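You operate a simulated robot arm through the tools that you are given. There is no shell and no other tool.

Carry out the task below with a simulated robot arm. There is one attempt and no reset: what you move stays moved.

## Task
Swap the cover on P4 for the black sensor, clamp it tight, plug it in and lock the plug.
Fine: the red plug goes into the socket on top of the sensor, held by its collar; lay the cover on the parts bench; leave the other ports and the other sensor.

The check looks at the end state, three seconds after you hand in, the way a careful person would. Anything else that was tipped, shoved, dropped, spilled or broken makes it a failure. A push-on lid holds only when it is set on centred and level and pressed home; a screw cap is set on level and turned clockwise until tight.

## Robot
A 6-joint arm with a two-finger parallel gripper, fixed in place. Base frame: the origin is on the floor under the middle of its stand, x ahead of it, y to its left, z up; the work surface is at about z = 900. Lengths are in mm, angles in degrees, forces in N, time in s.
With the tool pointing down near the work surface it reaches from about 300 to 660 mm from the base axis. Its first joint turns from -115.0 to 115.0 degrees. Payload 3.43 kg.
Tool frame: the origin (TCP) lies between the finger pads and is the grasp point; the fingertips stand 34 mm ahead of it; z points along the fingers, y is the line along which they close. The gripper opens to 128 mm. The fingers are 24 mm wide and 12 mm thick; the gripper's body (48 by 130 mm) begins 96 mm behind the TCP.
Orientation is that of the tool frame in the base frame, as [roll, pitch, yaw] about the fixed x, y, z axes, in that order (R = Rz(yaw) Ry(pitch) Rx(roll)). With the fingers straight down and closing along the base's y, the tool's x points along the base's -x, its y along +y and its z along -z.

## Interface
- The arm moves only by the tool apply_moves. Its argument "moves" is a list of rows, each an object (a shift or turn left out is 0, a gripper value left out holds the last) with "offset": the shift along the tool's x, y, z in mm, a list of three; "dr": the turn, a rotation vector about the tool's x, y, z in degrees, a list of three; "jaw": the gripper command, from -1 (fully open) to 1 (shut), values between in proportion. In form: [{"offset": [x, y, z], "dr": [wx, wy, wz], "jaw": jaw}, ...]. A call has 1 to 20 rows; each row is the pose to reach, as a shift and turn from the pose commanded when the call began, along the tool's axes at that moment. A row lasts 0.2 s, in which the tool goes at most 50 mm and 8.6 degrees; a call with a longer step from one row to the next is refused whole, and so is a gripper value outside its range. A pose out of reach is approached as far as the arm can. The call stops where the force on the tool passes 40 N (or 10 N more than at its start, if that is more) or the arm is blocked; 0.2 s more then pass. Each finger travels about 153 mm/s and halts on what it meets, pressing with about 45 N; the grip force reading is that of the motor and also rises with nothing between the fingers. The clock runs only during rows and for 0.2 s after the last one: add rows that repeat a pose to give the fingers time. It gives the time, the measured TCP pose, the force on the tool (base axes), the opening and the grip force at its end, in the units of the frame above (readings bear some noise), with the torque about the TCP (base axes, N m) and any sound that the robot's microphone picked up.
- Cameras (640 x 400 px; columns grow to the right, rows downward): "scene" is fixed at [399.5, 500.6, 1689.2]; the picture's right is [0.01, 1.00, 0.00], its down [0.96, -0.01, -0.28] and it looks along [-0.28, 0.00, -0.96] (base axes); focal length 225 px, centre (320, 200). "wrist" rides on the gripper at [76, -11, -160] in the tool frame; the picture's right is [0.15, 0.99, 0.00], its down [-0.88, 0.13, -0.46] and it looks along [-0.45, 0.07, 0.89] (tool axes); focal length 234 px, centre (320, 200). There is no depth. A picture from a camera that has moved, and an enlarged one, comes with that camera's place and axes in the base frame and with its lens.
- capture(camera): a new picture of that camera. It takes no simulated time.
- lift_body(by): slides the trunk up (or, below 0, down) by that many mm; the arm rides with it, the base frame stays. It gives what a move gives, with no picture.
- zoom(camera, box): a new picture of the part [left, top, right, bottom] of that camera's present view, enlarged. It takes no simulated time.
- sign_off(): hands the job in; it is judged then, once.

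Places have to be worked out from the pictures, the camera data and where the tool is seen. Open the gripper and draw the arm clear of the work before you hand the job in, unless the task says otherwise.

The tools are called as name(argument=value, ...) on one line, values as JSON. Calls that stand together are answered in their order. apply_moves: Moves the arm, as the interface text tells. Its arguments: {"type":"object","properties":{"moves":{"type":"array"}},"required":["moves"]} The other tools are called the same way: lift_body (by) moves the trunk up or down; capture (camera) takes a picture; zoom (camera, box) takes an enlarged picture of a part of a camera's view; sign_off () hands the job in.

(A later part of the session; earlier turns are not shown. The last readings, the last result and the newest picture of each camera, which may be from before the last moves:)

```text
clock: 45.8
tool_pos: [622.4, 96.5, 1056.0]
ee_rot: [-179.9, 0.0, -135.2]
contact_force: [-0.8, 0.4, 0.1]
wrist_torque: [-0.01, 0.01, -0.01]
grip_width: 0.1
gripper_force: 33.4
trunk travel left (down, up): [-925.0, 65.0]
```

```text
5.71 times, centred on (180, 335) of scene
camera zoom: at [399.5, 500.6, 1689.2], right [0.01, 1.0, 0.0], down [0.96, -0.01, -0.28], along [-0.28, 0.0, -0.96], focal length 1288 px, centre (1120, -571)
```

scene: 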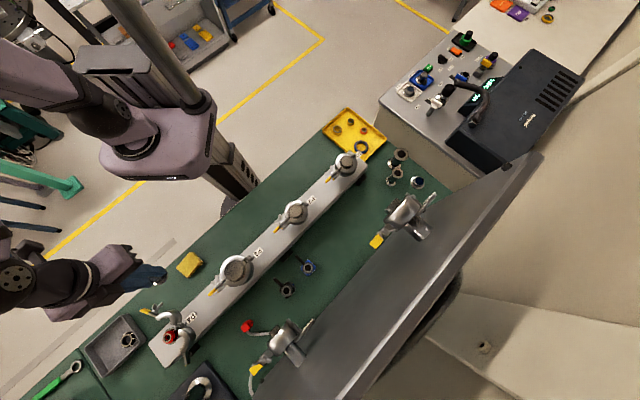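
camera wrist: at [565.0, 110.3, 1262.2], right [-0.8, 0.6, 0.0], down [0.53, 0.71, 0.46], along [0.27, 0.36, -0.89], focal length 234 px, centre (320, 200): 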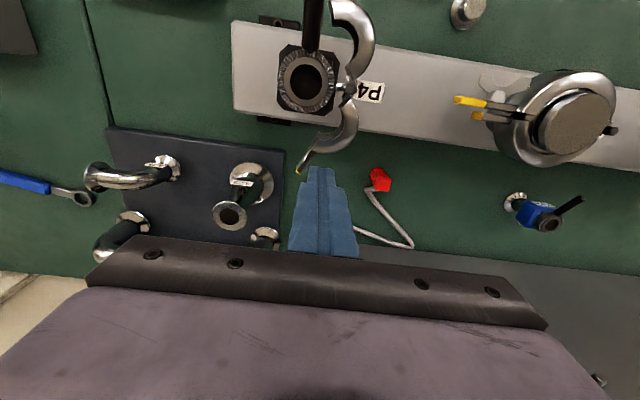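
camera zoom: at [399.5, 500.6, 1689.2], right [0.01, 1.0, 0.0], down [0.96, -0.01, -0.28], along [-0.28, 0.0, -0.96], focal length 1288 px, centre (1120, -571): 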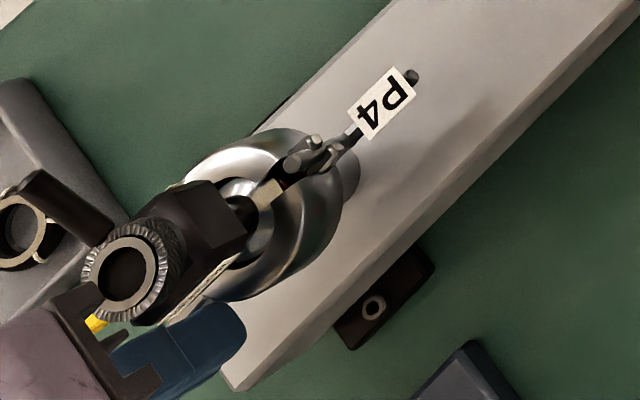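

Now I can see both ears, the yellow handle and the wing nut with its wings standing vertical; about 20 mm of gap is left between the ears. I push on in small steps and watch the force.

apply_moves(moves=[{"offset": [2.6, -1, 0], "jaw": 1}, {"offset": [5.2, -1.9, 0], "jaw": 1}, {"offset": [7.8, -2.7, 0], "jaw": 1}])

zoom(camera="wrist", box=[250, 70, 420, 210])

```text
clock: 46.6
tool_pos: [619.8, 89.9, 1058.3]
ee_rot: [-179.9, 0.1, -135.2]
contact_force: [-1.1, -0.4, -0.6]
wrist_torque: [-0.01, -0.01, 0.01]
grip_width: 0.0
gripper_force: 32.9
trunk travel left (down, up): [-925.0, 65.0]
```

```text
2.86 times, centred on (335, 140) of wrist
camera zoom: at [572.7, 28.5, 1217.0], right [-0.8, 0.6, 0.0], down [0.53, 0.71, 0.46], along [0.27, 0.36, -0.89], focal length 669 px, centre (277, 371)
```

zoom: 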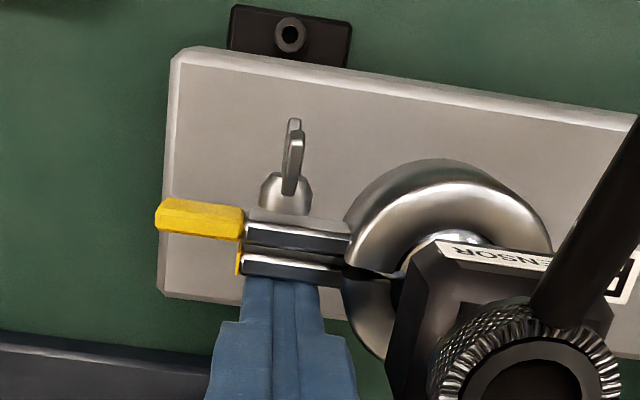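

The ears are now almost parallel, close to the look of the closed P3 clamp, still with no resistance. I push 2–4 mm more to bring it home.

apply_moves(moves=[{"offset": [1.3, -0.4, 0], "jaw": 1}, {"offset": [2.6, -0.8, 0], "jaw": 1}, {"offset": [4, -1.1, 0], "jaw": 1}])

zoom(camera="wrist", box=[250, 70, 420, 210])

zoom(camera="scene", box=[140, 300, 220, 370])

```text
clock: 47.4
tool_pos: [617.3, 87.5, 1057.3]
ee_rot: [180.0, 0.2, -135.2]
contact_force: [8.6, 9.6, -5.0]
wrist_torque: [0.26, -0.27, 0.0]
grip_width: 0.0
gripper_force: 33.3
trunk travel left (down, up): [-925.0, 65.0]
```

```text
2.86 times, centred on (335, 140) of wrist
camera zoom: at [572.0, 27.8, 1217.2], right [-0.8, 0.6, 0.0], down [0.53, 0.71, 0.46], along [0.27, 0.37, -0.89], focal length 669 px, centre (277, 371)
```

zoom: 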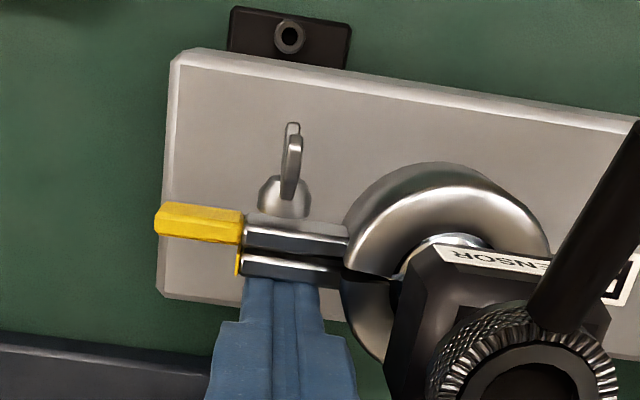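

```text
5.71 times, centred on (180, 335) of scene
camera zoom: at [399.5, 500.6, 1689.2], right [0.01, 1.0, 0.0], down [0.96, -0.01, -0.28], along [-0.28, 0.0, -0.96], focal length 1288 px, centre (1120, -571)
```

zoom: 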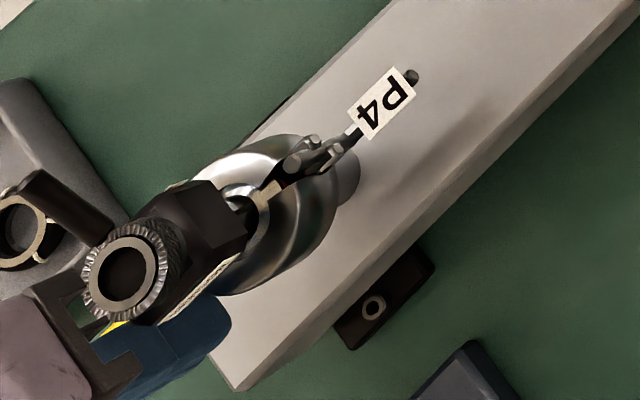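

Now 13 N of resistance across the ears: the clamp halves have closed on the flanges. Next I must turn the wing nut; I judge its axis at about 47 mm from the port axis, z≈1029, facing the robot side. I retreat upward and move to a free waypoint on that side.

apply_moves(moves=[{"offset": [-6, 0, 0], "jaw": 1}, {"offset": [-6, 0, -45], "jaw": 1}, {"offset": [-6, 0, -90], "jaw": 1}, {"offset": [-6, 0, -130], "jaw": 1}])

zoom(camera="wrist", box=[250, 70, 400, 190])

zoom(camera="scene", box=[140, 300, 220, 370])

```text
clock: 48.4
tool_pos: [619.9, 88.0, 1190.6]
ee_rot: [180.0, -0.2, -135.2]
contact_force: [0.5, 0.2, -0.6]
wrist_torque: [0.0, -0.02, 0.01]
grip_width: 0.2
gripper_force: 33.5
trunk travel left (down, up): [-925.0, 65.0]
```

```text
3.33 times, centred on (325, 130) of wrist
camera zoom: at [573.8, 26.6, 1350.1], right [-0.8, 0.6, 0.0], down [0.53, 0.71, 0.45], along [0.27, 0.36, -0.89], focal length 781 px, centre (303, 433)
```

zoom: 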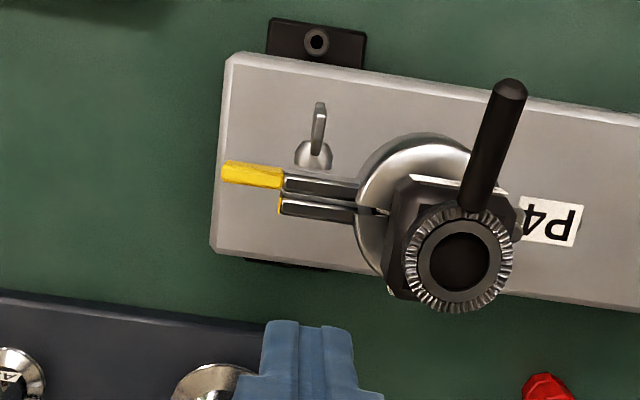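

```text
5.71 times, centred on (180, 335) of scene
camera zoom: at [399.5, 500.6, 1689.2], right [0.01, 1.0, 0.0], down [0.96, -0.01, -0.28], along [-0.28, 0.0, -0.96], focal length 1288 px, centre (1120, -571)
```

zoom: 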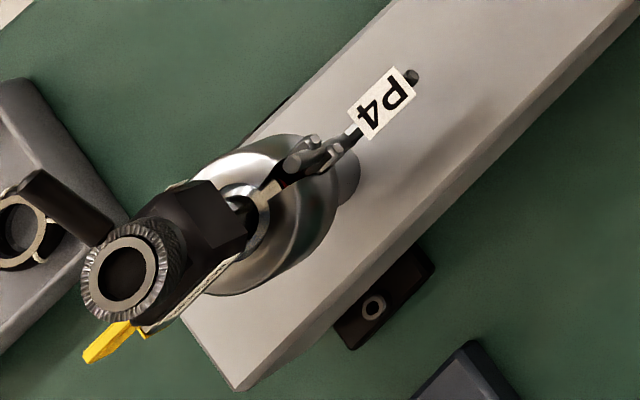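

The clamp stays closed by itself. I move across to the robot-side waypoint, staying above everything.

apply_moves(moves=[{"offset": [45, 0, 0], "jaw": 1}, {"offset": [90, 0, 0], "jaw": 1}, {"offset": [135, 0, 0], "jaw": 1}, {"offset": [180, 0, 10], "jaw": 1}, {"offset": [195, 0, 40], "jaw": 1}, {"offset": [195, 0, 40], "jaw": 1}])

capture(camera="wrist")

capture(camera="scene")

```text
clock: 49.8
tool_pos: [476.7, -48.1, 1148.1]
ee_rot: [-179.9, 0.0, -135.2]
contact_force: [-0.5, -0.4, -0.3]
wrist_torque: [-0.05, -0.03, -0.01]
grip_width: 0.1
gripper_force: 33.0
trunk travel left (down, up): [-925.0, 65.0]
```

```text
taken
camera wrist: at [431.8, -108.5, 1307.5], right [-0.8, 0.6, 0.0], down [0.53, 0.71, 0.46], along [0.27, 0.36, -0.89], focal length 234 px, centre (320, 200)
```

wrist: 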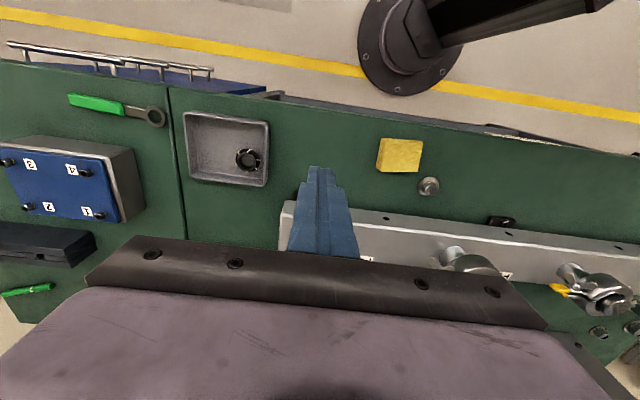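

```text
taken
```

scene: 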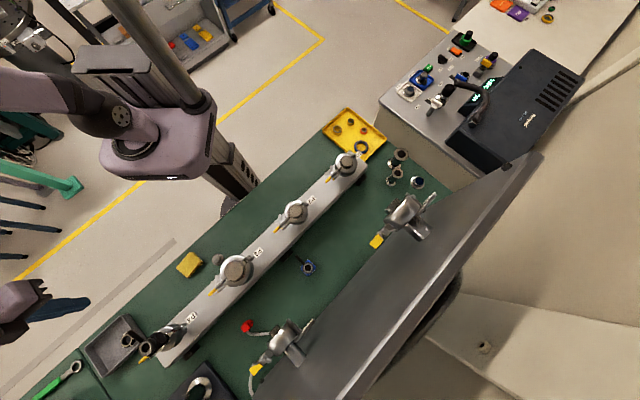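

Position fine. I begin tilting the tool toward horizontal, facing the wing nut, in stages.

apply_moves(moves=[{"offset": [0, 0, 0], "dr": [0, -8, 0], "jaw": 0.7}, {"offset": [0, 0, 0], "dr": [0, -16, 0], "jaw": 0.7}, {"offset": [0, 0, 0], "dr": [0, -24, 0], "jaw": 0.7}, {"offset": [0, 0, 0], "dr": [0, -32, 0], "jaw": 0.7}, {"offset": [0, 0, 0], "dr": [0, -40, 0], "jaw": 0.7}, {"offset": [0, 0, 0], "dr": [0, -48, 0], "jaw": 0.7}, {"offset": [0, 0, 0], "dr": [0, -56, 0], "jaw": 0.7}, {"offset": [0, 0, 0], "dr": [0, -64, 0], "jaw": 0.7}])

capture(camera="wrist")

capture(camera="scene")

```text
clock: 51.6
tool_pos: [482.8, -47.3, 1147.9]
ee_rot: [-180.0, 64.0, -135.2]
contact_force: [-0.6, 0.3, 0.3]
wrist_torque: [0.0, 0.0, 0.0]
grip_width: 19.3
gripper_force: 0.1
trunk travel left (down, up): [-925.0, 65.0]
```

```text
taken
camera wrist: at [364.2, -180.2, 1149.7], right [-0.74, 0.66, -0.13], down [-0.11, 0.08, 0.99], along [0.66, 0.75, 0.02], focal length 234 px, centre (320, 200)
```

wrist: 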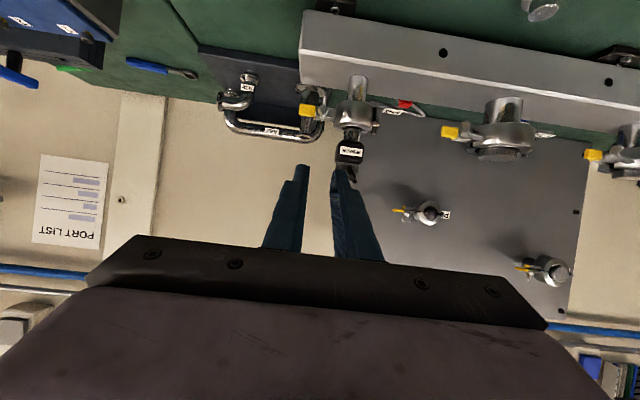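

```text
taken
```

scene: 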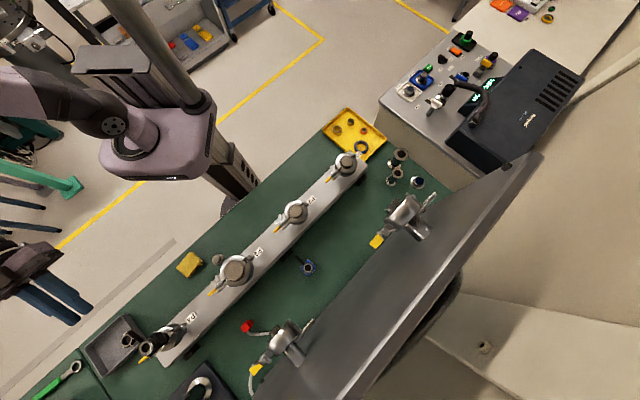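

The tilt works and gives a fine side view of P4 (upside-down picture). I zoom on the clamp, the wing nut and the wall note.

zoom(camera="wrist", box=[290, 60, 400, 190])

zoom(camera="wrist", box=[25, 150, 115, 255])

zoom(camera="wrist", box=[430, 85, 640, 180])

```text
3.08 times, centred on (345, 125) of wrist
camera zoom: at [364.2, -180.2, 1149.7], right [-0.74, 0.66, -0.13], down [-0.11, 0.08, 0.99], along [0.66, 0.75, 0.02], focal length 720 px, centre (243, 431)
```

zoom: 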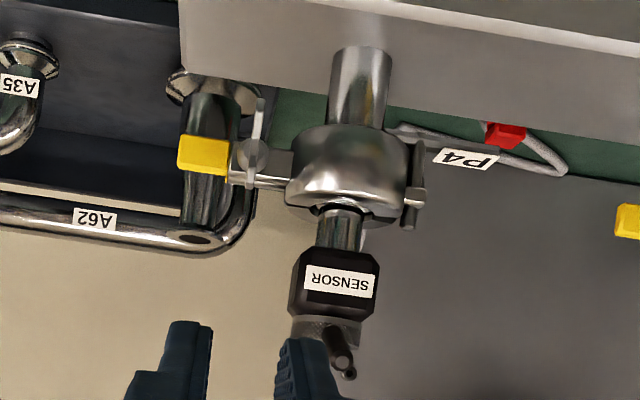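

```text
3.81 times, centred on (70, 202) of wrist
camera zoom: at [364.2, -180.2, 1149.7], right [-0.74, 0.66, -0.13], down [-0.11, 0.08, 0.99], along [0.66, 0.75, 0.02], focal length 892 px, centre (1272, 190)
```

zoom: 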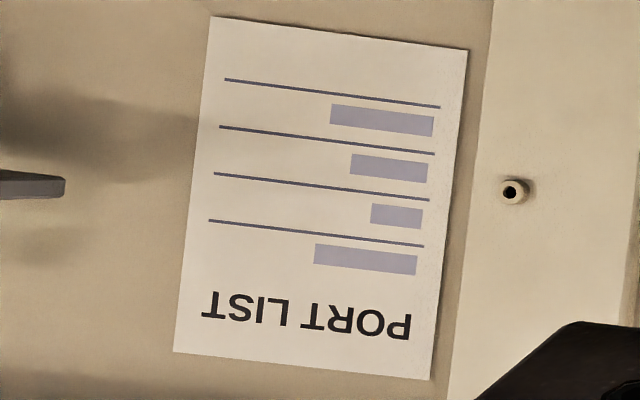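

```text
3.05 times, centred on (535, 132) of wrist
camera zoom: at [364.2, -180.2, 1149.7], right [-0.74, 0.66, -0.13], down [-0.11, 0.08, 0.99], along [0.66, 0.75, 0.02], focal length 714 px, centre (-335, 406)
```

zoom: 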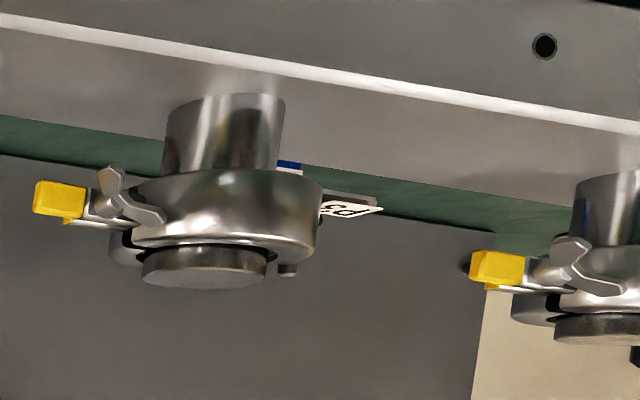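

The side view is consistent: the nut axis comes out at (590.5, 58, 1029) and the blade is vertical within about 3°. The sensor stands straight in the clamp. I complete the tilt to horizontal and lower to the nut's height, still 100 mm away.

apply_moves(moves=[{"offset": [20, 0, 15], "dr": [0, -6.5, 0], "jaw": 0.7}, {"offset": [45, -1, 33], "dr": [0, -13, 0], "jaw": 0.7}, {"offset": [70, -1.5, 53], "dr": [0, -19.5, 0], "jaw": 0.7}, {"offset": [96.7, -1.8, 72.2], "dr": [0, -26, 0], "jaw": 0.7}, {"offset": [96.7, -1.8, 72.2], "dr": [0, -26, 0], "jaw": 0.7}])

capture(camera="wrist")

capture(camera="scene")

```text
clock: 52.8
tool_pos: [517.2, -45.8, 1036.0]
ee_rot: [90.8, 89.8, 135.9]
contact_force: [0.0, 0.9, -0.3]
wrist_torque: [-0.01, 0.02, -0.01]
grip_width: 19.6
gripper_force: 0.1
out of reach, approached as far as the arm can: row 4, 5
trunk travel left (down, up): [-925.0, 65.0]
```

```text
taken
camera wrist: at [412.3, -166.7, 960.6], right [-0.7, 0.7, -0.14], down [-0.41, -0.23, 0.88], along [0.58, 0.68, 0.45], focal length 234 px, centre (320, 200)
```

wrist: 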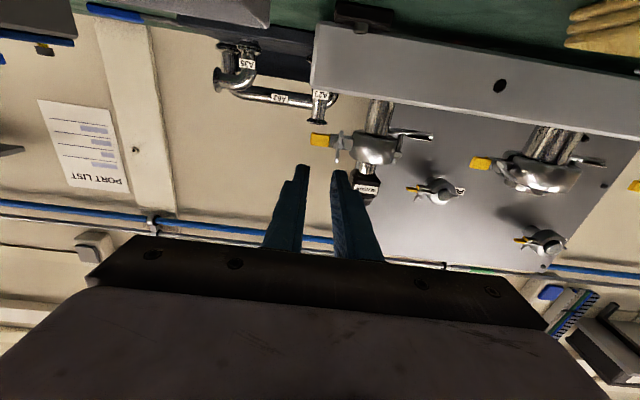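

```text
taken
```

scene: 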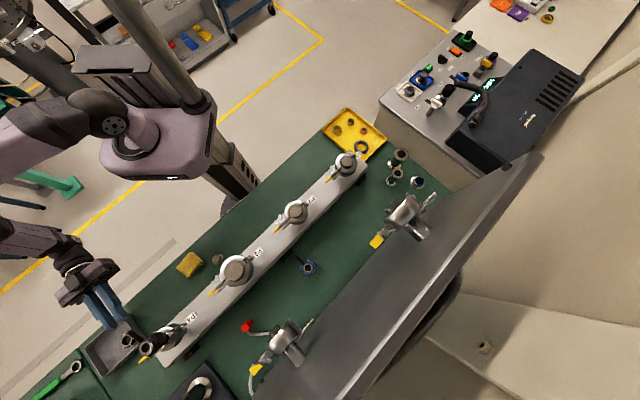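

The arm is at its limit for a horizontal tool this low. Lowering the trunk should help: I first raise the tool 130 mm relative to the trunk, correcting sideways by 21 mm, and then bring the trunk down.

apply_moves(moves=[{"offset": [-40, 7, 0], "jaw": 0.7}, {"offset": [-80, 14, 0], "jaw": 0.7}, {"offset": [-120, 21, 0], "jaw": 0.7}, {"offset": [-130, 21, 0], "jaw": 0.7}])

```text
clock: 53.8
tool_pos: [502.5, -33.4, 1169.0]
ee_rot: [135.4, 89.9, -179.8]
contact_force: [0.9, 0.2, 0.4]
wrist_torque: [-0.01, 0.0, -0.01]
grip_width: 19.1
gripper_force: 0.1
trunk travel left (down, up): [-925.0, 65.0]
```

TCP is at z=1169, level and on line. I lower the trunk by 100 mm.

lift_body(by=-100)

capture(camera="scene")

capture(camera="wrist")

```text
clock: 55.1
tool_pos: [501.4, -32.1, 1069.6]
ee_rot: [56.1, 90.0, 101.0]
contact_force: [0.4, -0.8, 0.0]
wrist_torque: [0.0, 0.01, -0.05]
grip_width: 19.3
gripper_force: 0.1
trunk travel left (down, up): [-825.0, 165.0]
```

```text
taken
```

scene: 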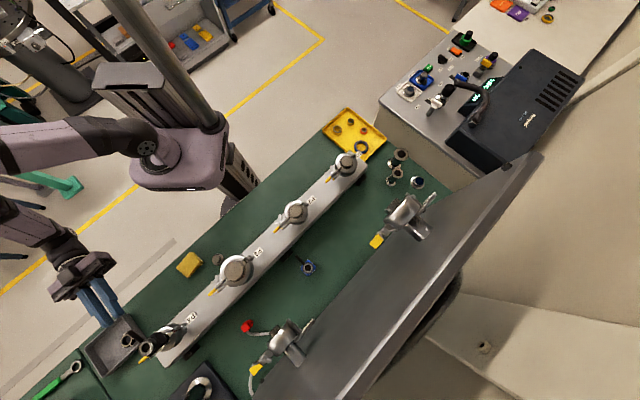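

```text
taken
camera wrist: at [395.9, -152.2, 993.9], right [-0.7, 0.7, -0.15], down [-0.42, -0.23, 0.88], along [0.58, 0.67, 0.45], focal length 234 px, centre (320, 200)
```

wrist: 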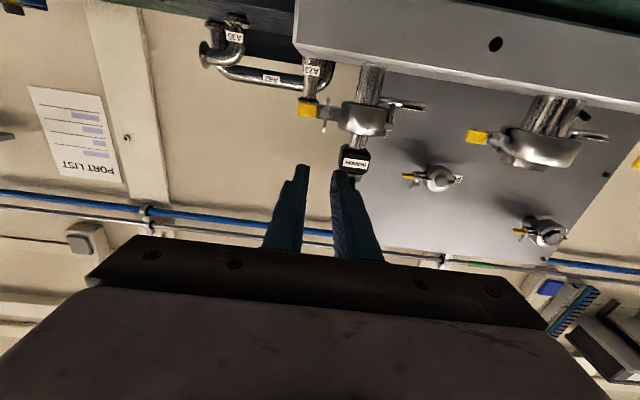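

That worked. Now I lower the tool 40 mm to the nut's height and look along its line.

apply_moves(moves=[{"offset": [20, 0, 0], "jaw": 0.7}, {"offset": [40, 0, 0], "jaw": 0.7}, {"offset": [40, 0, 0], "jaw": 0.7}])

zoom(camera="wrist", box=[270, 70, 400, 220])

zoom(camera="scene", box=[70, 260, 230, 380])

```text
clock: 55.9
tool_pos: [501.7, -33.3, 1029.0]
ee_rot: [-94.7, 89.9, -49.9]
contact_force: [-0.4, -0.3, -0.1]
wrist_torque: [0.0, 0.03, -0.02]
grip_width: 19.0
gripper_force: 0.0
trunk travel left (down, up): [-825.0, 165.0]
```

```text
2.67 times, centred on (335, 145) of wrist
camera zoom: at [396.4, -152.8, 953.1], right [-0.7, 0.7, -0.15], down [-0.42, -0.23, 0.88], along [0.58, 0.67, 0.45], focal length 624 px, centre (280, 347)
```

zoom: 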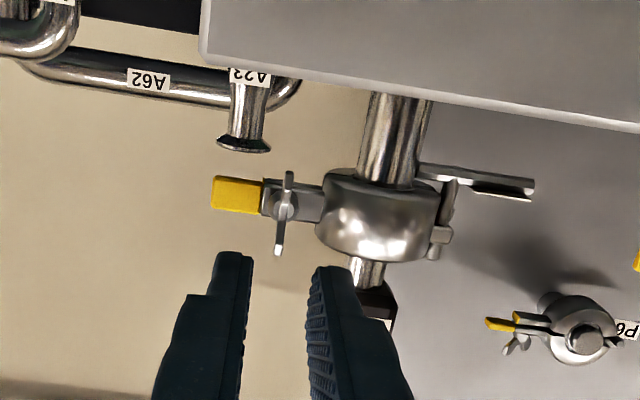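

```text
3.33 times, centred on (150, 320) of scene
camera zoom: at [399.5, 500.6, 1689.2], right [0.01, 1.0, 0.0], down [0.96, -0.01, -0.28], along [-0.28, 0.0, -0.96], focal length 751 px, centre (887, -200)
```

zoom: 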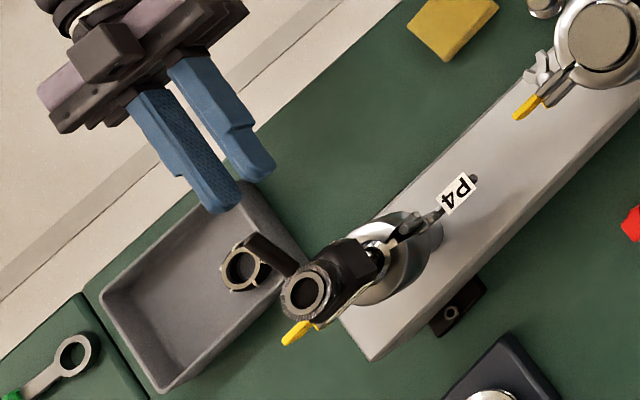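

The nut lies about 2.5 mm off in tool y and about 2 mm low. I correct this and advance 60 mm toward it, keeping the jaws 19 mm apart.

apply_moves(moves=[{"offset": [2, 2.5, 20], "jaw": 0.7}, {"offset": [2, 2.5, 40], "jaw": 0.7}, {"offset": [2, 2.5, 60], "jaw": 0.7}, {"offset": [2, 2.5, 60], "jaw": 0.7}])

zoom(camera="wrist", box=[270, 90, 380, 220])

zoom(camera="scene", box=[110, 290, 210, 370])

```text
clock: 56.9
tool_pos: [543.8, 10.1, 1025.1]
ee_rot: [38.5, 90.0, 83.2]
contact_force: [-0.3, -0.3, -0.1]
wrist_torque: [-0.02, 0.0, -0.03]
grip_width: 19.2
gripper_force: 0.1
trunk travel left (down, up): [-825.0, 165.0]
```

```text
3.08 times, centred on (325, 155) of wrist
camera zoom: at [437.1, -109.6, 950.2], right [-0.7, 0.7, -0.15], down [-0.42, -0.23, 0.88], along [0.58, 0.67, 0.45], focal length 720 px, centre (305, 338)
```

zoom: 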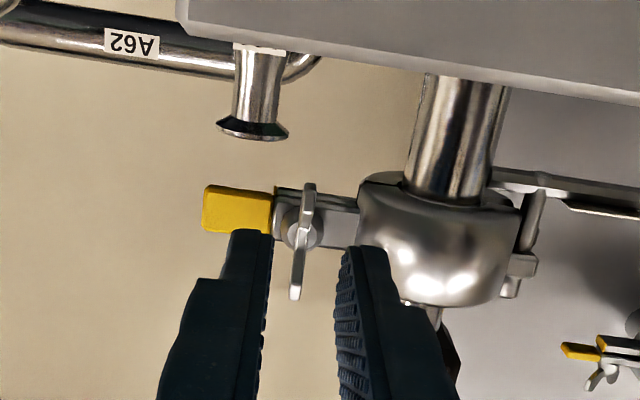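

```text
5.00 times, centred on (160, 330) of scene
camera zoom: at [399.5, 500.6, 1689.2], right [0.01, 1.0, 0.0], down [0.96, -0.01, -0.28], along [-0.28, 0.0, -0.96], focal length 1127 px, centre (1120, -450)
```

zoom: 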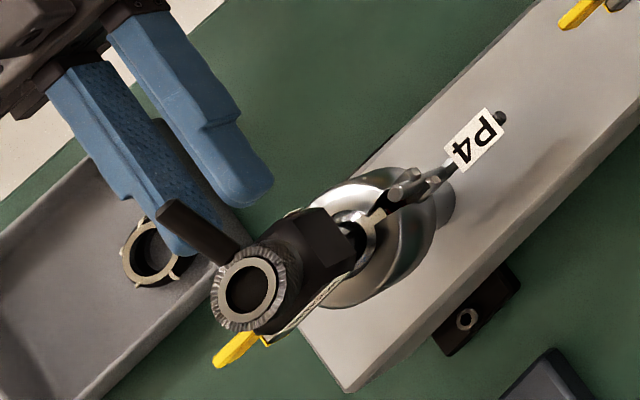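

The nut is within about 1 mm of the tool axis and the blade stands between the jaws. I advance the rest of the way, stopping with the tips a few mm short of the handle face.

apply_moves(moves=[{"offset": [-1, -1, 15], "jaw": 0.7}, {"offset": [-1, -1, 28], "jaw": 0.7}, {"offset": [-1, -1, 36], "jaw": 0.7}, {"offset": [-1, -1, 36], "jaw": 0.7}])

zoom(camera="wrist", box=[270, 110, 370, 220])

zoom(camera="scene", box=[120, 300, 200, 370])

```text
clock: 57.9
tool_pos: [567.8, 35.1, 1027.8]
ee_rot: [-135.6, 89.9, -90.7]
contact_force: [-0.3, -0.3, -0.8]
wrist_torque: [0.02, 0.02, -0.03]
grip_width: 19.2
gripper_force: 0.2
trunk travel left (down, up): [-825.0, 165.0]
```

```text
3.64 times, centred on (320, 165) of wrist
camera zoom: at [462.4, -84.1, 952.5], right [-0.7, 0.7, -0.15], down [-0.42, -0.23, 0.88], along [0.58, 0.67, 0.45], focal length 852 px, centre (320, 327)
```

zoom: 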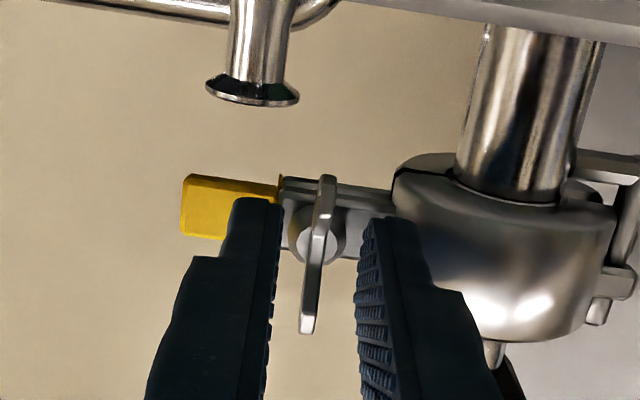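

```text
5.71 times, centred on (160, 335) of scene
camera zoom: at [399.5, 500.6, 1689.2], right [0.01, 1.0, 0.0], down [0.96, -0.01, -0.28], along [-0.28, 0.0, -0.96], focal length 1288 px, centre (1234, -571)
```

zoom: 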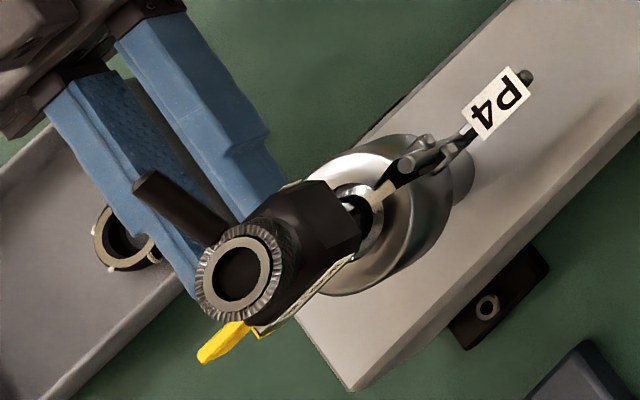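

The blade stands centred between the pads. I close on it.

apply_moves(moves=[{"offset": [0, 0, 2], "jaw": 0.7}, {"offset": [0, 0, 2], "jaw": 1}, {"offset": [0, 0, 2], "jaw": 1}, {"offset": [0, 0, 2], "jaw": 1}])

zoom(camera="wrist", box=[270, 110, 370, 220])

```text
clock: 58.9
tool_pos: [570.0, 37.0, 1027.9]
ee_rot: [81.6, 90.0, 126.3]
contact_force: [1.0, -2.1, 0.7]
wrist_torque: [-0.09, 0.02, -0.13]
grip_width: 12.4
gripper_force: 45.1
trunk travel left (down, up): [-825.0, 165.0]
```

```text
3.64 times, centred on (320, 165) of wrist
camera zoom: at [464.4, -83.0, 952.6], right [-0.7, 0.7, -0.15], down [-0.42, -0.23, 0.88], along [0.59, 0.67, 0.45], focal length 852 px, centre (320, 327)
```

zoom: 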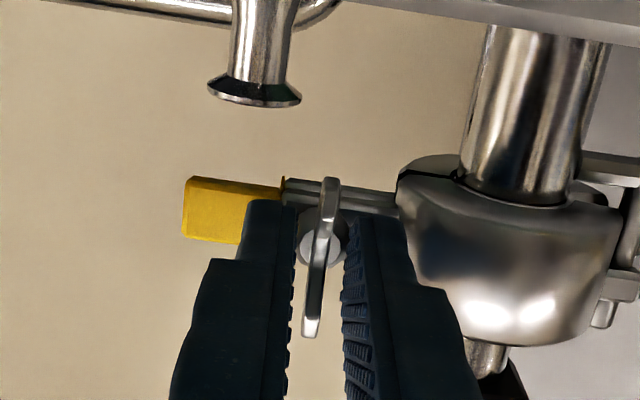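

The gap stopped at 12.4 mm, so the tips grip the nut's hub rather than the blade. I open, back off 9 mm and close on the blade alone.

apply_moves(moves=[{"offset": [0, 0, 0], "jaw": 0.75}, {"offset": [0, 0, -9], "jaw": 0.75}, {"offset": [0, 0, -9], "jaw": 1}, {"offset": [0, 0, -9], "jaw": 1}, {"offset": [0, 0, -9], "jaw": 1}])

zoom(camera="wrist", box=[270, 110, 370, 220])

```text
clock: 60.1
tool_pos: [562.2, 29.9, 1027.8]
ee_rot: [31.1, 90.0, 75.8]
contact_force: [3.0, -2.1, 0.2]
wrist_torque: [0.02, -0.03, -0.18]
grip_width: 2.9
gripper_force: 38.0
trunk travel left (down, up): [-825.0, 165.0]
```

```text
3.64 times, centred on (320, 165) of wrist
camera zoom: at [457.5, -89.2, 952.9], right [-0.7, 0.7, -0.15], down [-0.42, -0.23, 0.88], along [0.59, 0.67, 0.45], focal length 852 px, centre (320, 327)
```

zoom: 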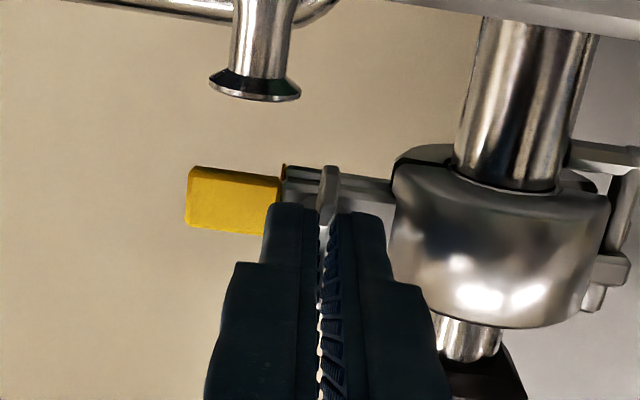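

The pads now hold the blade (2.9 mm). I turn clockwise about the tool axis, 40° first, and read the torque.

apply_moves(moves=[{"offset": [0, 0, 0], "dr": [0, 0, 8], "jaw": 1}, {"offset": [0, 0, 0], "dr": [0, 0, 16], "jaw": 1}, {"offset": [0, 0, 0], "dr": [0, 0, 24], "jaw": 1}, {"offset": [0, 0, 0], "dr": [0, 0, 32], "jaw": 1}, {"offset": [0, 0, 0], "dr": [0, 0, 40], "jaw": 1}])

capture(camera="wrist")

zoom(camera="wrist", box=[270, 110, 370, 220])

```text
clock: 61.3
tool_pos: [563.3, 30.6, 1028.6]
ee_rot: [90.1, 49.9, 134.8]
contact_force: [7.8, 1.1, 1.7]
wrist_torque: [0.49, -0.51, -0.72]
grip_width: 2.9
gripper_force: 37.4
trunk travel left (down, up): [-825.0, 165.0]
```

```text
taken
camera wrist: at [422.6, -52.4, 963.5], right [-0.6, 0.6, 0.53], down [0.01, -0.65, 0.76], along [0.8, 0.46, 0.39], focal length 234 px, centre (320, 200)
```

wrist: 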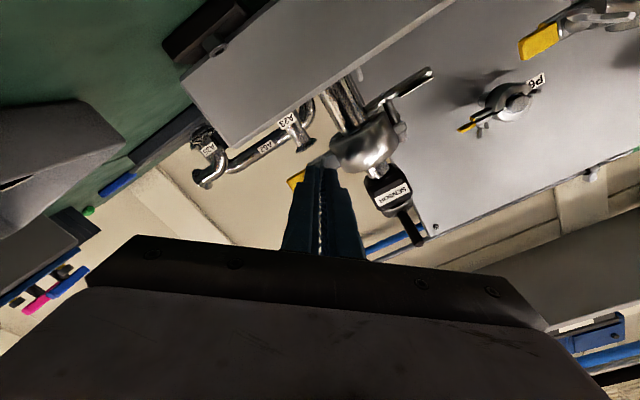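

```text
3.64 times, centred on (320, 165) of wrist
camera zoom: at [422.6, -52.4, 963.5], right [-0.6, 0.6, 0.53], down [0.01, -0.65, 0.76], along [0.8, 0.46, 0.39], focal length 852 px, centre (320, 327)
```

zoom: 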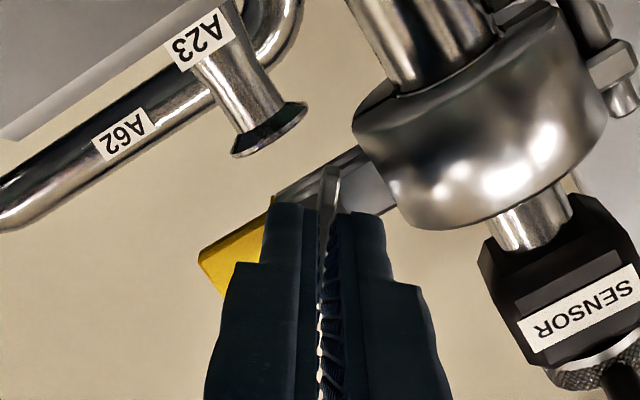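

The blade follows freely with no turning torque yet. I continue clockwise another 80°, watching for reach limits.

apply_moves(moves=[{"offset": [0, 0, 0], "dr": [0, 0, 8], "jaw": 1}, {"offset": [0, 0, 0], "dr": [0, 0, 16], "jaw": 1}, {"offset": [0, 0, 0], "dr": [0, 0, 24], "jaw": 1}, {"offset": [0, 0, 0], "dr": [0, 0, 32], "jaw": 1}, {"offset": [0, 0, 0], "dr": [0, 0, 40], "jaw": 1}, {"offset": [0, 0, 0], "dr": [0, 0, 48], "jaw": 1}, {"offset": [0, 0, 0], "dr": [0, 0, 56], "jaw": 1}, {"offset": [0, 0, 0], "dr": [0, 0, 64], "jaw": 1}, {"offset": [0, 0, 0], "dr": [0, 0, 72], "jaw": 1}, {"offset": [0, 0, 0], "dr": [0, 0, 80], "jaw": 1}])

zoom(camera="wrist", box=[260, 100, 380, 220])

capture(camera="scene")

```text
clock: 63.5
tool_pos: [564.5, 31.5, 1026.7]
ee_rot: [90.2, -30.2, 134.7]
contact_force: [9.6, -0.9, -2.0]
wrist_torque: [-0.16, 0.15, -0.54]
grip_width: 2.8
gripper_force: 37.6
trunk travel left (down, up): [-825.0, 165.0]
```

```text
3.33 times, centred on (320, 160) of wrist
camera zoom: at [401.7, -29.4, 1056.6], right [0.26, -0.26, 0.93], down [0.26, -0.91, -0.33], along [0.93, 0.33, -0.17], focal length 781 px, centre (320, 333)
```

zoom: 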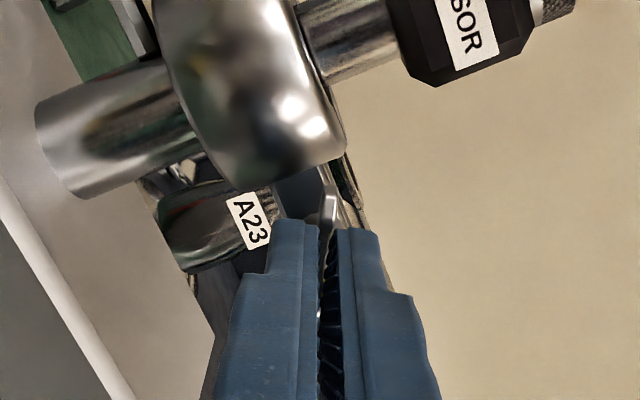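

```text
taken
```

scene: 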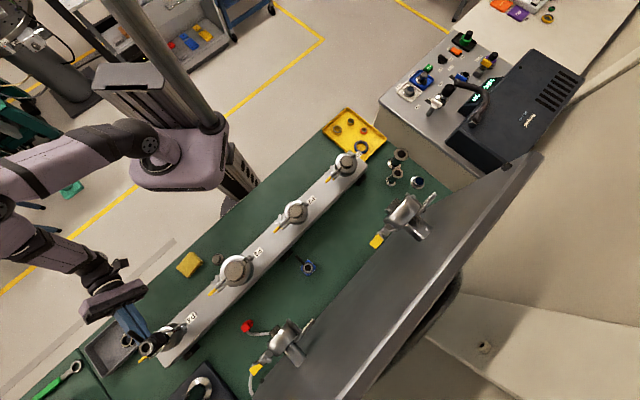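

120° turned with no axial torque; the nut pulls the tool forward slightly, so it is advancing. I follow by 1 mm, ease the side load and turn another 80°.

apply_moves(moves=[{"offset": [-0.7, 0.4, 0.6], "dr": [0, 0, 8], "jaw": 1}, {"offset": [-0.9, 0.5, 0.8], "dr": [0, 0, 16], "jaw": 1}, {"offset": [-0.9, 0.5, 1], "dr": [0, 0, 24], "jaw": 1}, {"offset": [-0.9, 0.5, 1.1], "dr": [0, 0, 32], "jaw": 1}, {"offset": [-0.9, 0.5, 1.2], "dr": [0, 0, 40], "jaw": 1}, {"offset": [-0.9, 0.5, 1.3], "dr": [0, 0, 48], "jaw": 1}, {"offset": [-0.9, 0.5, 1.4], "dr": [0, 0, 56], "jaw": 1}, {"offset": [-0.9, 0.5, 1.5], "dr": [0, 0, 64], "jaw": 1}, {"offset": [-0.9, 0.5, 1.5], "dr": [0, 0, 72], "jaw": 1}, {"offset": [-0.9, 0.5, 1.5], "dr": [0, 0, 80], "jaw": 1}])

zoom(camera="wrist", box=[260, 100, 380, 220])

capture(camera="scene")

```text
clock: 65.7
tool_pos: [565.6, 30.9, 1032.3]
ee_rot: [-88.8, -70.2, -46.6]
contact_force: [-0.3, -2.3, 11.1]
wrist_torque: [-1.51, -0.6, 0.06]
grip_width: 34.9
gripper_force: 45.3
trunk travel left (down, up): [-825.0, 165.0]
```

```text
3.33 times, centred on (320, 160) of wrist
camera zoom: at [461.9, -91.8, 1105.5], right [0.69, -0.7, -0.2], down [-0.44, -0.19, -0.88], along [0.57, 0.69, -0.44], focal length 781 px, centre (320, 333)
```

zoom: 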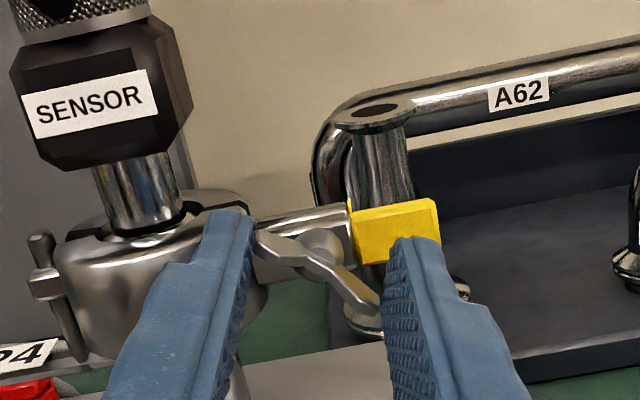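

```text
taken
```

scene: 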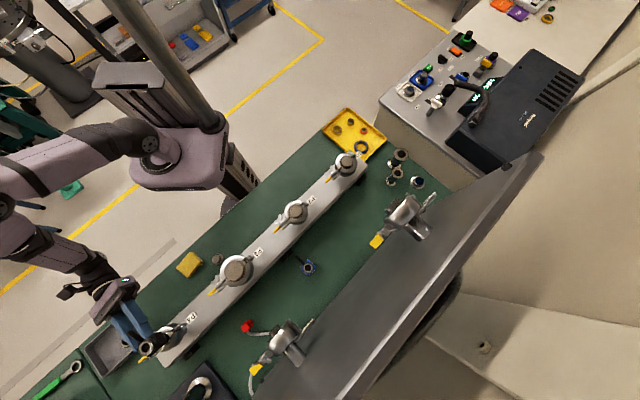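

The nut has gone tight: the blade stalled at about 127° of turn and the jaws slipped over it, with a reaction of about 1.5 N·m. Its wings now stand at the same slope as P3's tightened nut. I turn back to line up with the blade, then re-tighten in small steps to confirm it.

apply_moves(moves=[{"offset": [0, 0, 0], "dr": [0, 0, -8], "jaw": 1}, {"offset": [0, 0, 0], "dr": [0, 0, -16], "jaw": 1}, {"offset": [0, 0, 0], "dr": [0, 0, -24], "jaw": 1}, {"offset": [0, 0, 0], "dr": [0, 0, -32], "jaw": 1}, {"offset": [0, 0, 0], "dr": [0, 0, -40], "jaw": 1}, {"offset": [0, 0, 0], "dr": [0, 0, -48], "jaw": 1}, {"offset": [0, 0, 0], "dr": [0, 0, -56], "jaw": 1}, {"offset": [0, 0, 0], "dr": [0, 0, -64], "jaw": 1}, {"offset": [0, 0, 0], "dr": [0, 0, -70], "jaw": 1}, {"offset": [0, 0, 0], "dr": [0, 0, -70], "jaw": 1}])

zoom(camera="wrist", box=[260, 100, 380, 220])

```text
clock: 66.4
tool_pos: [561.5, 36.8, 1038.4]
ee_rot: [-32.0, -88.2, -102.2]
contact_force: [-10.5, 5.6, 11.2]
wrist_torque: [0.17, -1.21, 0.45]
grip_width: 18.2
gripper_force: 44.9
trunk travel left (down, up): [-825.0, 165.0]
stopped in row 3: the force on the tool passed its limit at 41 N (the readings are from after the stop); the commanded pose is now the measured one
```

```text
3.33 times, centred on (320, 160) of wrist
camera zoom: at [441.6, -72.2, 1109.9], right [0.71, -0.69, 0.13], down [-0.22, -0.39, -0.9], along [0.67, 0.6, -0.43], focal length 781 px, centre (320, 333)
```

zoom: 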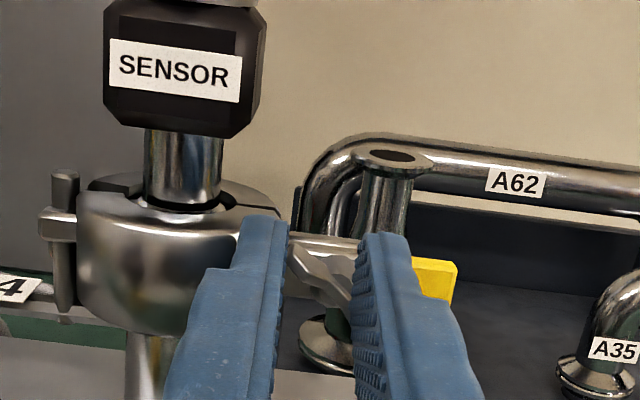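

The back-turn jammed against the blade (41 N), so I stop forcing it. I open slightly and draw straight back off the nut to re-approach cleanly.

apply_moves(moves=[{"offset": [0, 0, 0], "jaw": 0.62}, {"offset": [0, 0, -4], "jaw": 0.6}, {"offset": [0, 0, -15], "jaw": 0.6}, {"offset": [0, 0, -35], "jaw": 0.6}, {"offset": [0, 0, -60], "jaw": 0.6}])

capture(camera="wrist")

zoom(camera="wrist", box=[250, 80, 380, 210])

zoom(camera="scene", box=[120, 300, 200, 370])

```text
clock: 67.6
tool_pos: [523.4, -10.6, 1034.2]
ee_rot: [-49.1, -88.3, -85.6]
contact_force: [0.9, -0.6, 0.0]
wrist_torque: [-0.02, 0.03, 0.05]
grip_width: 25.6
gripper_force: 0.1
trunk travel left (down, up): [-825.0, 165.0]
```

```text
taken
camera wrist: at [402.7, -118.2, 1108.1], right [0.7, -0.7, 0.12], down [-0.23, -0.39, -0.89], along [0.67, 0.6, -0.43], focal length 234 px, centre (320, 200)
```

wrist: 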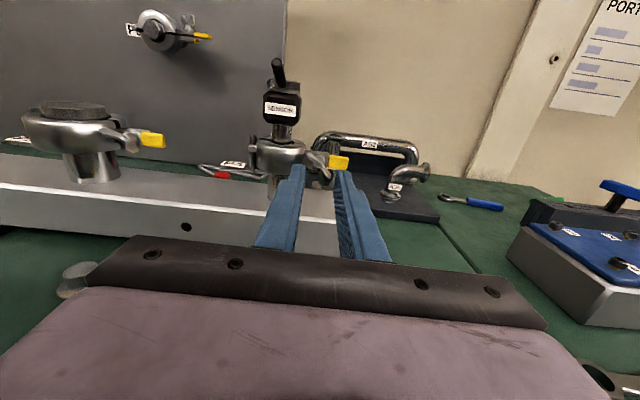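

```text
3.08 times, centred on (315, 145) of wrist
camera zoom: at [402.7, -118.2, 1108.1], right [0.7, -0.7, 0.12], down [-0.23, -0.39, -0.89], along [0.67, 0.6, -0.43], focal length 720 px, centre (335, 369)
```

zoom: 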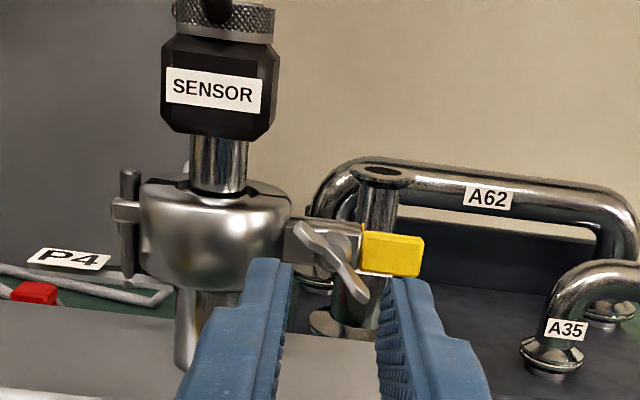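

```text
5.71 times, centred on (160, 335) of scene
camera zoom: at [399.5, 500.6, 1689.2], right [0.01, 1.0, 0.0], down [0.96, -0.01, -0.28], along [-0.28, 0.0, -0.96], focal length 1288 px, centre (1234, -571)
```

zoom: 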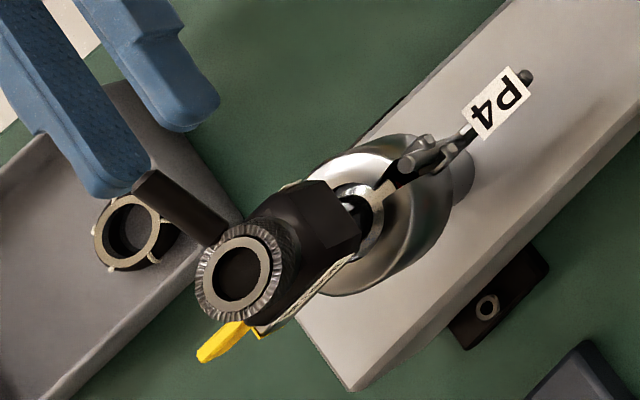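

The clamp is closed and the sensor upright. I compare the nut's angle with P3's and look at the gap between the ears.

zoom(camera="wrist", box=[80, 110, 180, 180])

zoom(camera="wrist", box=[240, 130, 360, 190])

```text
5.71 times, centred on (130, 145) of wrist
camera zoom: at [402.7, -118.2, 1108.1], right [0.7, -0.7, 0.12], down [-0.23, -0.39, -0.89], along [0.67, 0.6, -0.43], focal length 1338 px, centre (1406, 514)
```

zoom: 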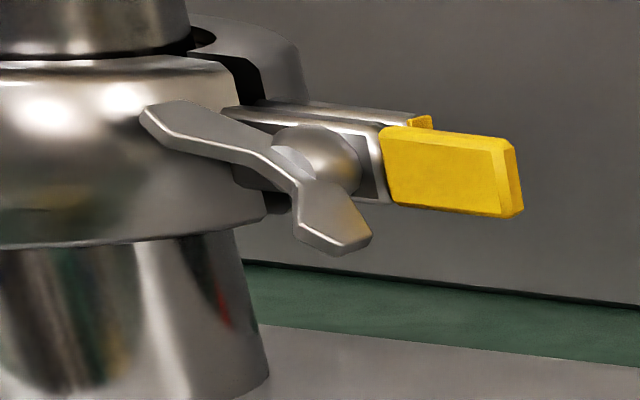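

```text
5.33 times, centred on (300, 160) of wrist
camera zoom: at [402.7, -118.2, 1108.1], right [0.7, -0.7, 0.12], down [-0.23, -0.39, -0.89], along [0.67, 0.6, -0.43], focal length 1249 px, centre (427, 413)
```

zoom: 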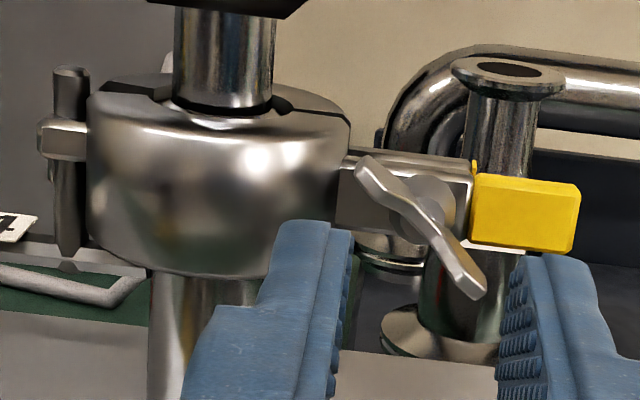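

P4's nut has turned about 130° and its wings slope like those on P3. To be certain it's tight I line the jaws up with the blade (about 52° back) at a distance, level the tool, and check alignment.

apply_moves(moves=[{"offset": [-6, -1, 0], "dr": [0, -1.2, 0], "jaw": 0.7}, {"offset": [-6, -1, 0], "dr": [0, -1.2, 0], "jaw": 0.7}])

apply_moves(moves=[{"offset": [0, 0, 0], "dr": [0, 0, -8], "jaw": 0.7}, {"offset": [0, 0, 0], "dr": [0, 0, -16], "jaw": 0.7}, {"offset": [0, 0, 0], "dr": [0, 0, -24], "jaw": 0.7}, {"offset": [0, 0, 0], "dr": [0, 0, -32], "jaw": 0.7}, {"offset": [0, 0, 0], "dr": [0, 0, -40], "jaw": 0.7}, {"offset": [0, 0, 0], "dr": [0, 0, -48], "jaw": 0.7}, {"offset": [0, 0, 0], "dr": [0, 0, -50], "jaw": 0.7}, {"offset": [0, 0, 0], "dr": [0, 0, -50], "jaw": 0.7}])

capture(camera="wrist")

zoom(camera="wrist", box=[250, 90, 380, 220])

```text
clock: 68.2
tool_pos: [521.9, -9.4, 1028.3]
ee_rot: [-95.4, -88.7, -39.3]
contact_force: [-0.7, -0.5, 0.8]
wrist_torque: [0.01, 0.03, -0.03]
grip_width: 19.3
gripper_force: 0.1
trunk travel left (down, up): [-825.0, 165.0]
```

```text
clock: 70.0
tool_pos: [521.9, -7.4, 1027.2]
ee_rot: [90.1, -41.2, 135.2]
contact_force: [-0.4, -0.3, -1.2]
wrist_torque: [0.02, -0.01, 0.03]
grip_width: 19.3
gripper_force: 0.0
trunk travel left (down, up): [-825.0, 165.0]
```

```text
taken
camera wrist: at [364.5, -75.4, 1069.6], right [0.39, -0.38, 0.84], down [0.21, -0.85, -0.48], along [0.9, 0.36, -0.25], focal length 234 px, centre (320, 200)
```

wrist: 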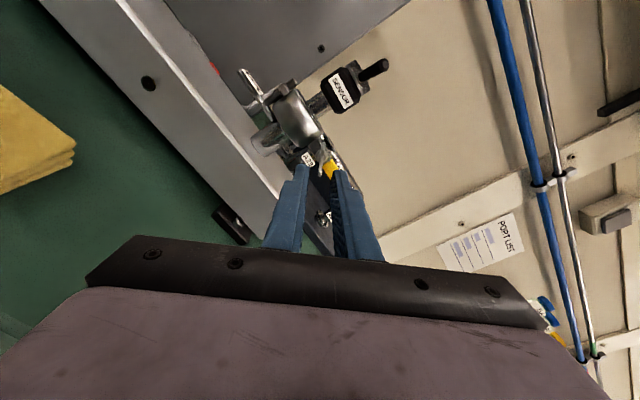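

```text
3.08 times, centred on (315, 155) of wrist
camera zoom: at [364.5, -75.4, 1069.6], right [0.39, -0.38, 0.84], down [0.21, -0.85, -0.48], along [0.9, 0.36, -0.25], focal length 720 px, centre (335, 338)
```

zoom: 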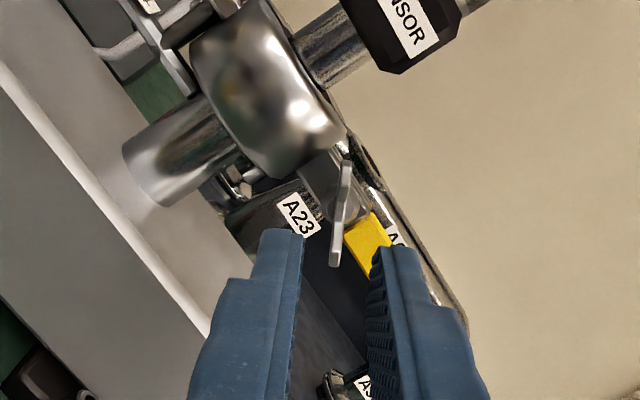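

The jaws are parallel to the blade, with the nut 3.4 mm off in tool y. I correct that, advance and grip the blade again.

apply_moves(moves=[{"offset": [0.3, 3.4, 15], "jaw": 0.7}, {"offset": [0.3, 3.4, 35], "jaw": 0.7}, {"offset": [0.3, 3.4, 50], "jaw": 0.7}, {"offset": [0.3, 3.4, 57], "jaw": 0.7}, {"offset": [0.3, 3.4, 57], "jaw": 0.7}])

zoom(camera="wrist", box=[260, 110, 380, 230])

```text
clock: 71.2
tool_pos: [564.2, 31.9, 1030.2]
ee_rot: [90.2, -41.3, 135.1]
contact_force: [-0.6, -0.1, -1.4]
wrist_torque: [-0.01, 0.02, -0.01]
grip_width: 19.2
gripper_force: 0.1
trunk travel left (down, up): [-825.0, 165.0]
```

```text
3.33 times, centred on (320, 170) of wrist
camera zoom: at [407.2, -35.5, 1072.9], right [0.39, -0.38, 0.84], down [0.21, -0.85, -0.48], along [0.9, 0.36, -0.25], focal length 781 px, centre (320, 300)
```

zoom: 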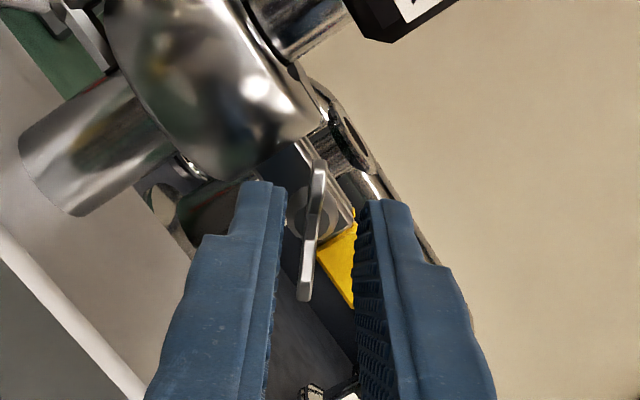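

Blade centred between the pads again. I close and then turn clockwise in small steps to feel the resistance.

apply_moves(moves=[{"offset": [0, 0, 0], "jaw": 1}, {"offset": [0, 0, 0], "jaw": 1}, {"offset": [0, 0, 0], "jaw": 1}])

apply_moves(moves=[{"offset": [0, 0, 0], "dr": [0, 0, 5], "jaw": 1}, {"offset": [0, 0, 0], "dr": [0, 0, 10], "jaw": 1}])

```text
clock: 72.0
tool_pos: [563.9, 33.1, 1029.8]
ee_rot: [90.4, -41.4, 135.2]
contact_force: [-5.3, 3.0, -10.8]
wrist_torque: [-0.5, -0.54, 0.29]
grip_width: 2.9
gripper_force: 37.6
trunk travel left (down, up): [-825.0, 165.0]
```

```text
clock: 72.6
tool_pos: [565.2, 32.5, 1029.7]
ee_rot: [90.3, -51.4, 134.9]
contact_force: [-3.9, 4.0, -12.7]
wrist_torque: [-0.88, -0.64, 0.17]
grip_width: 6.9
gripper_force: 41.0
trunk travel left (down, up): [-825.0, 165.0]
```

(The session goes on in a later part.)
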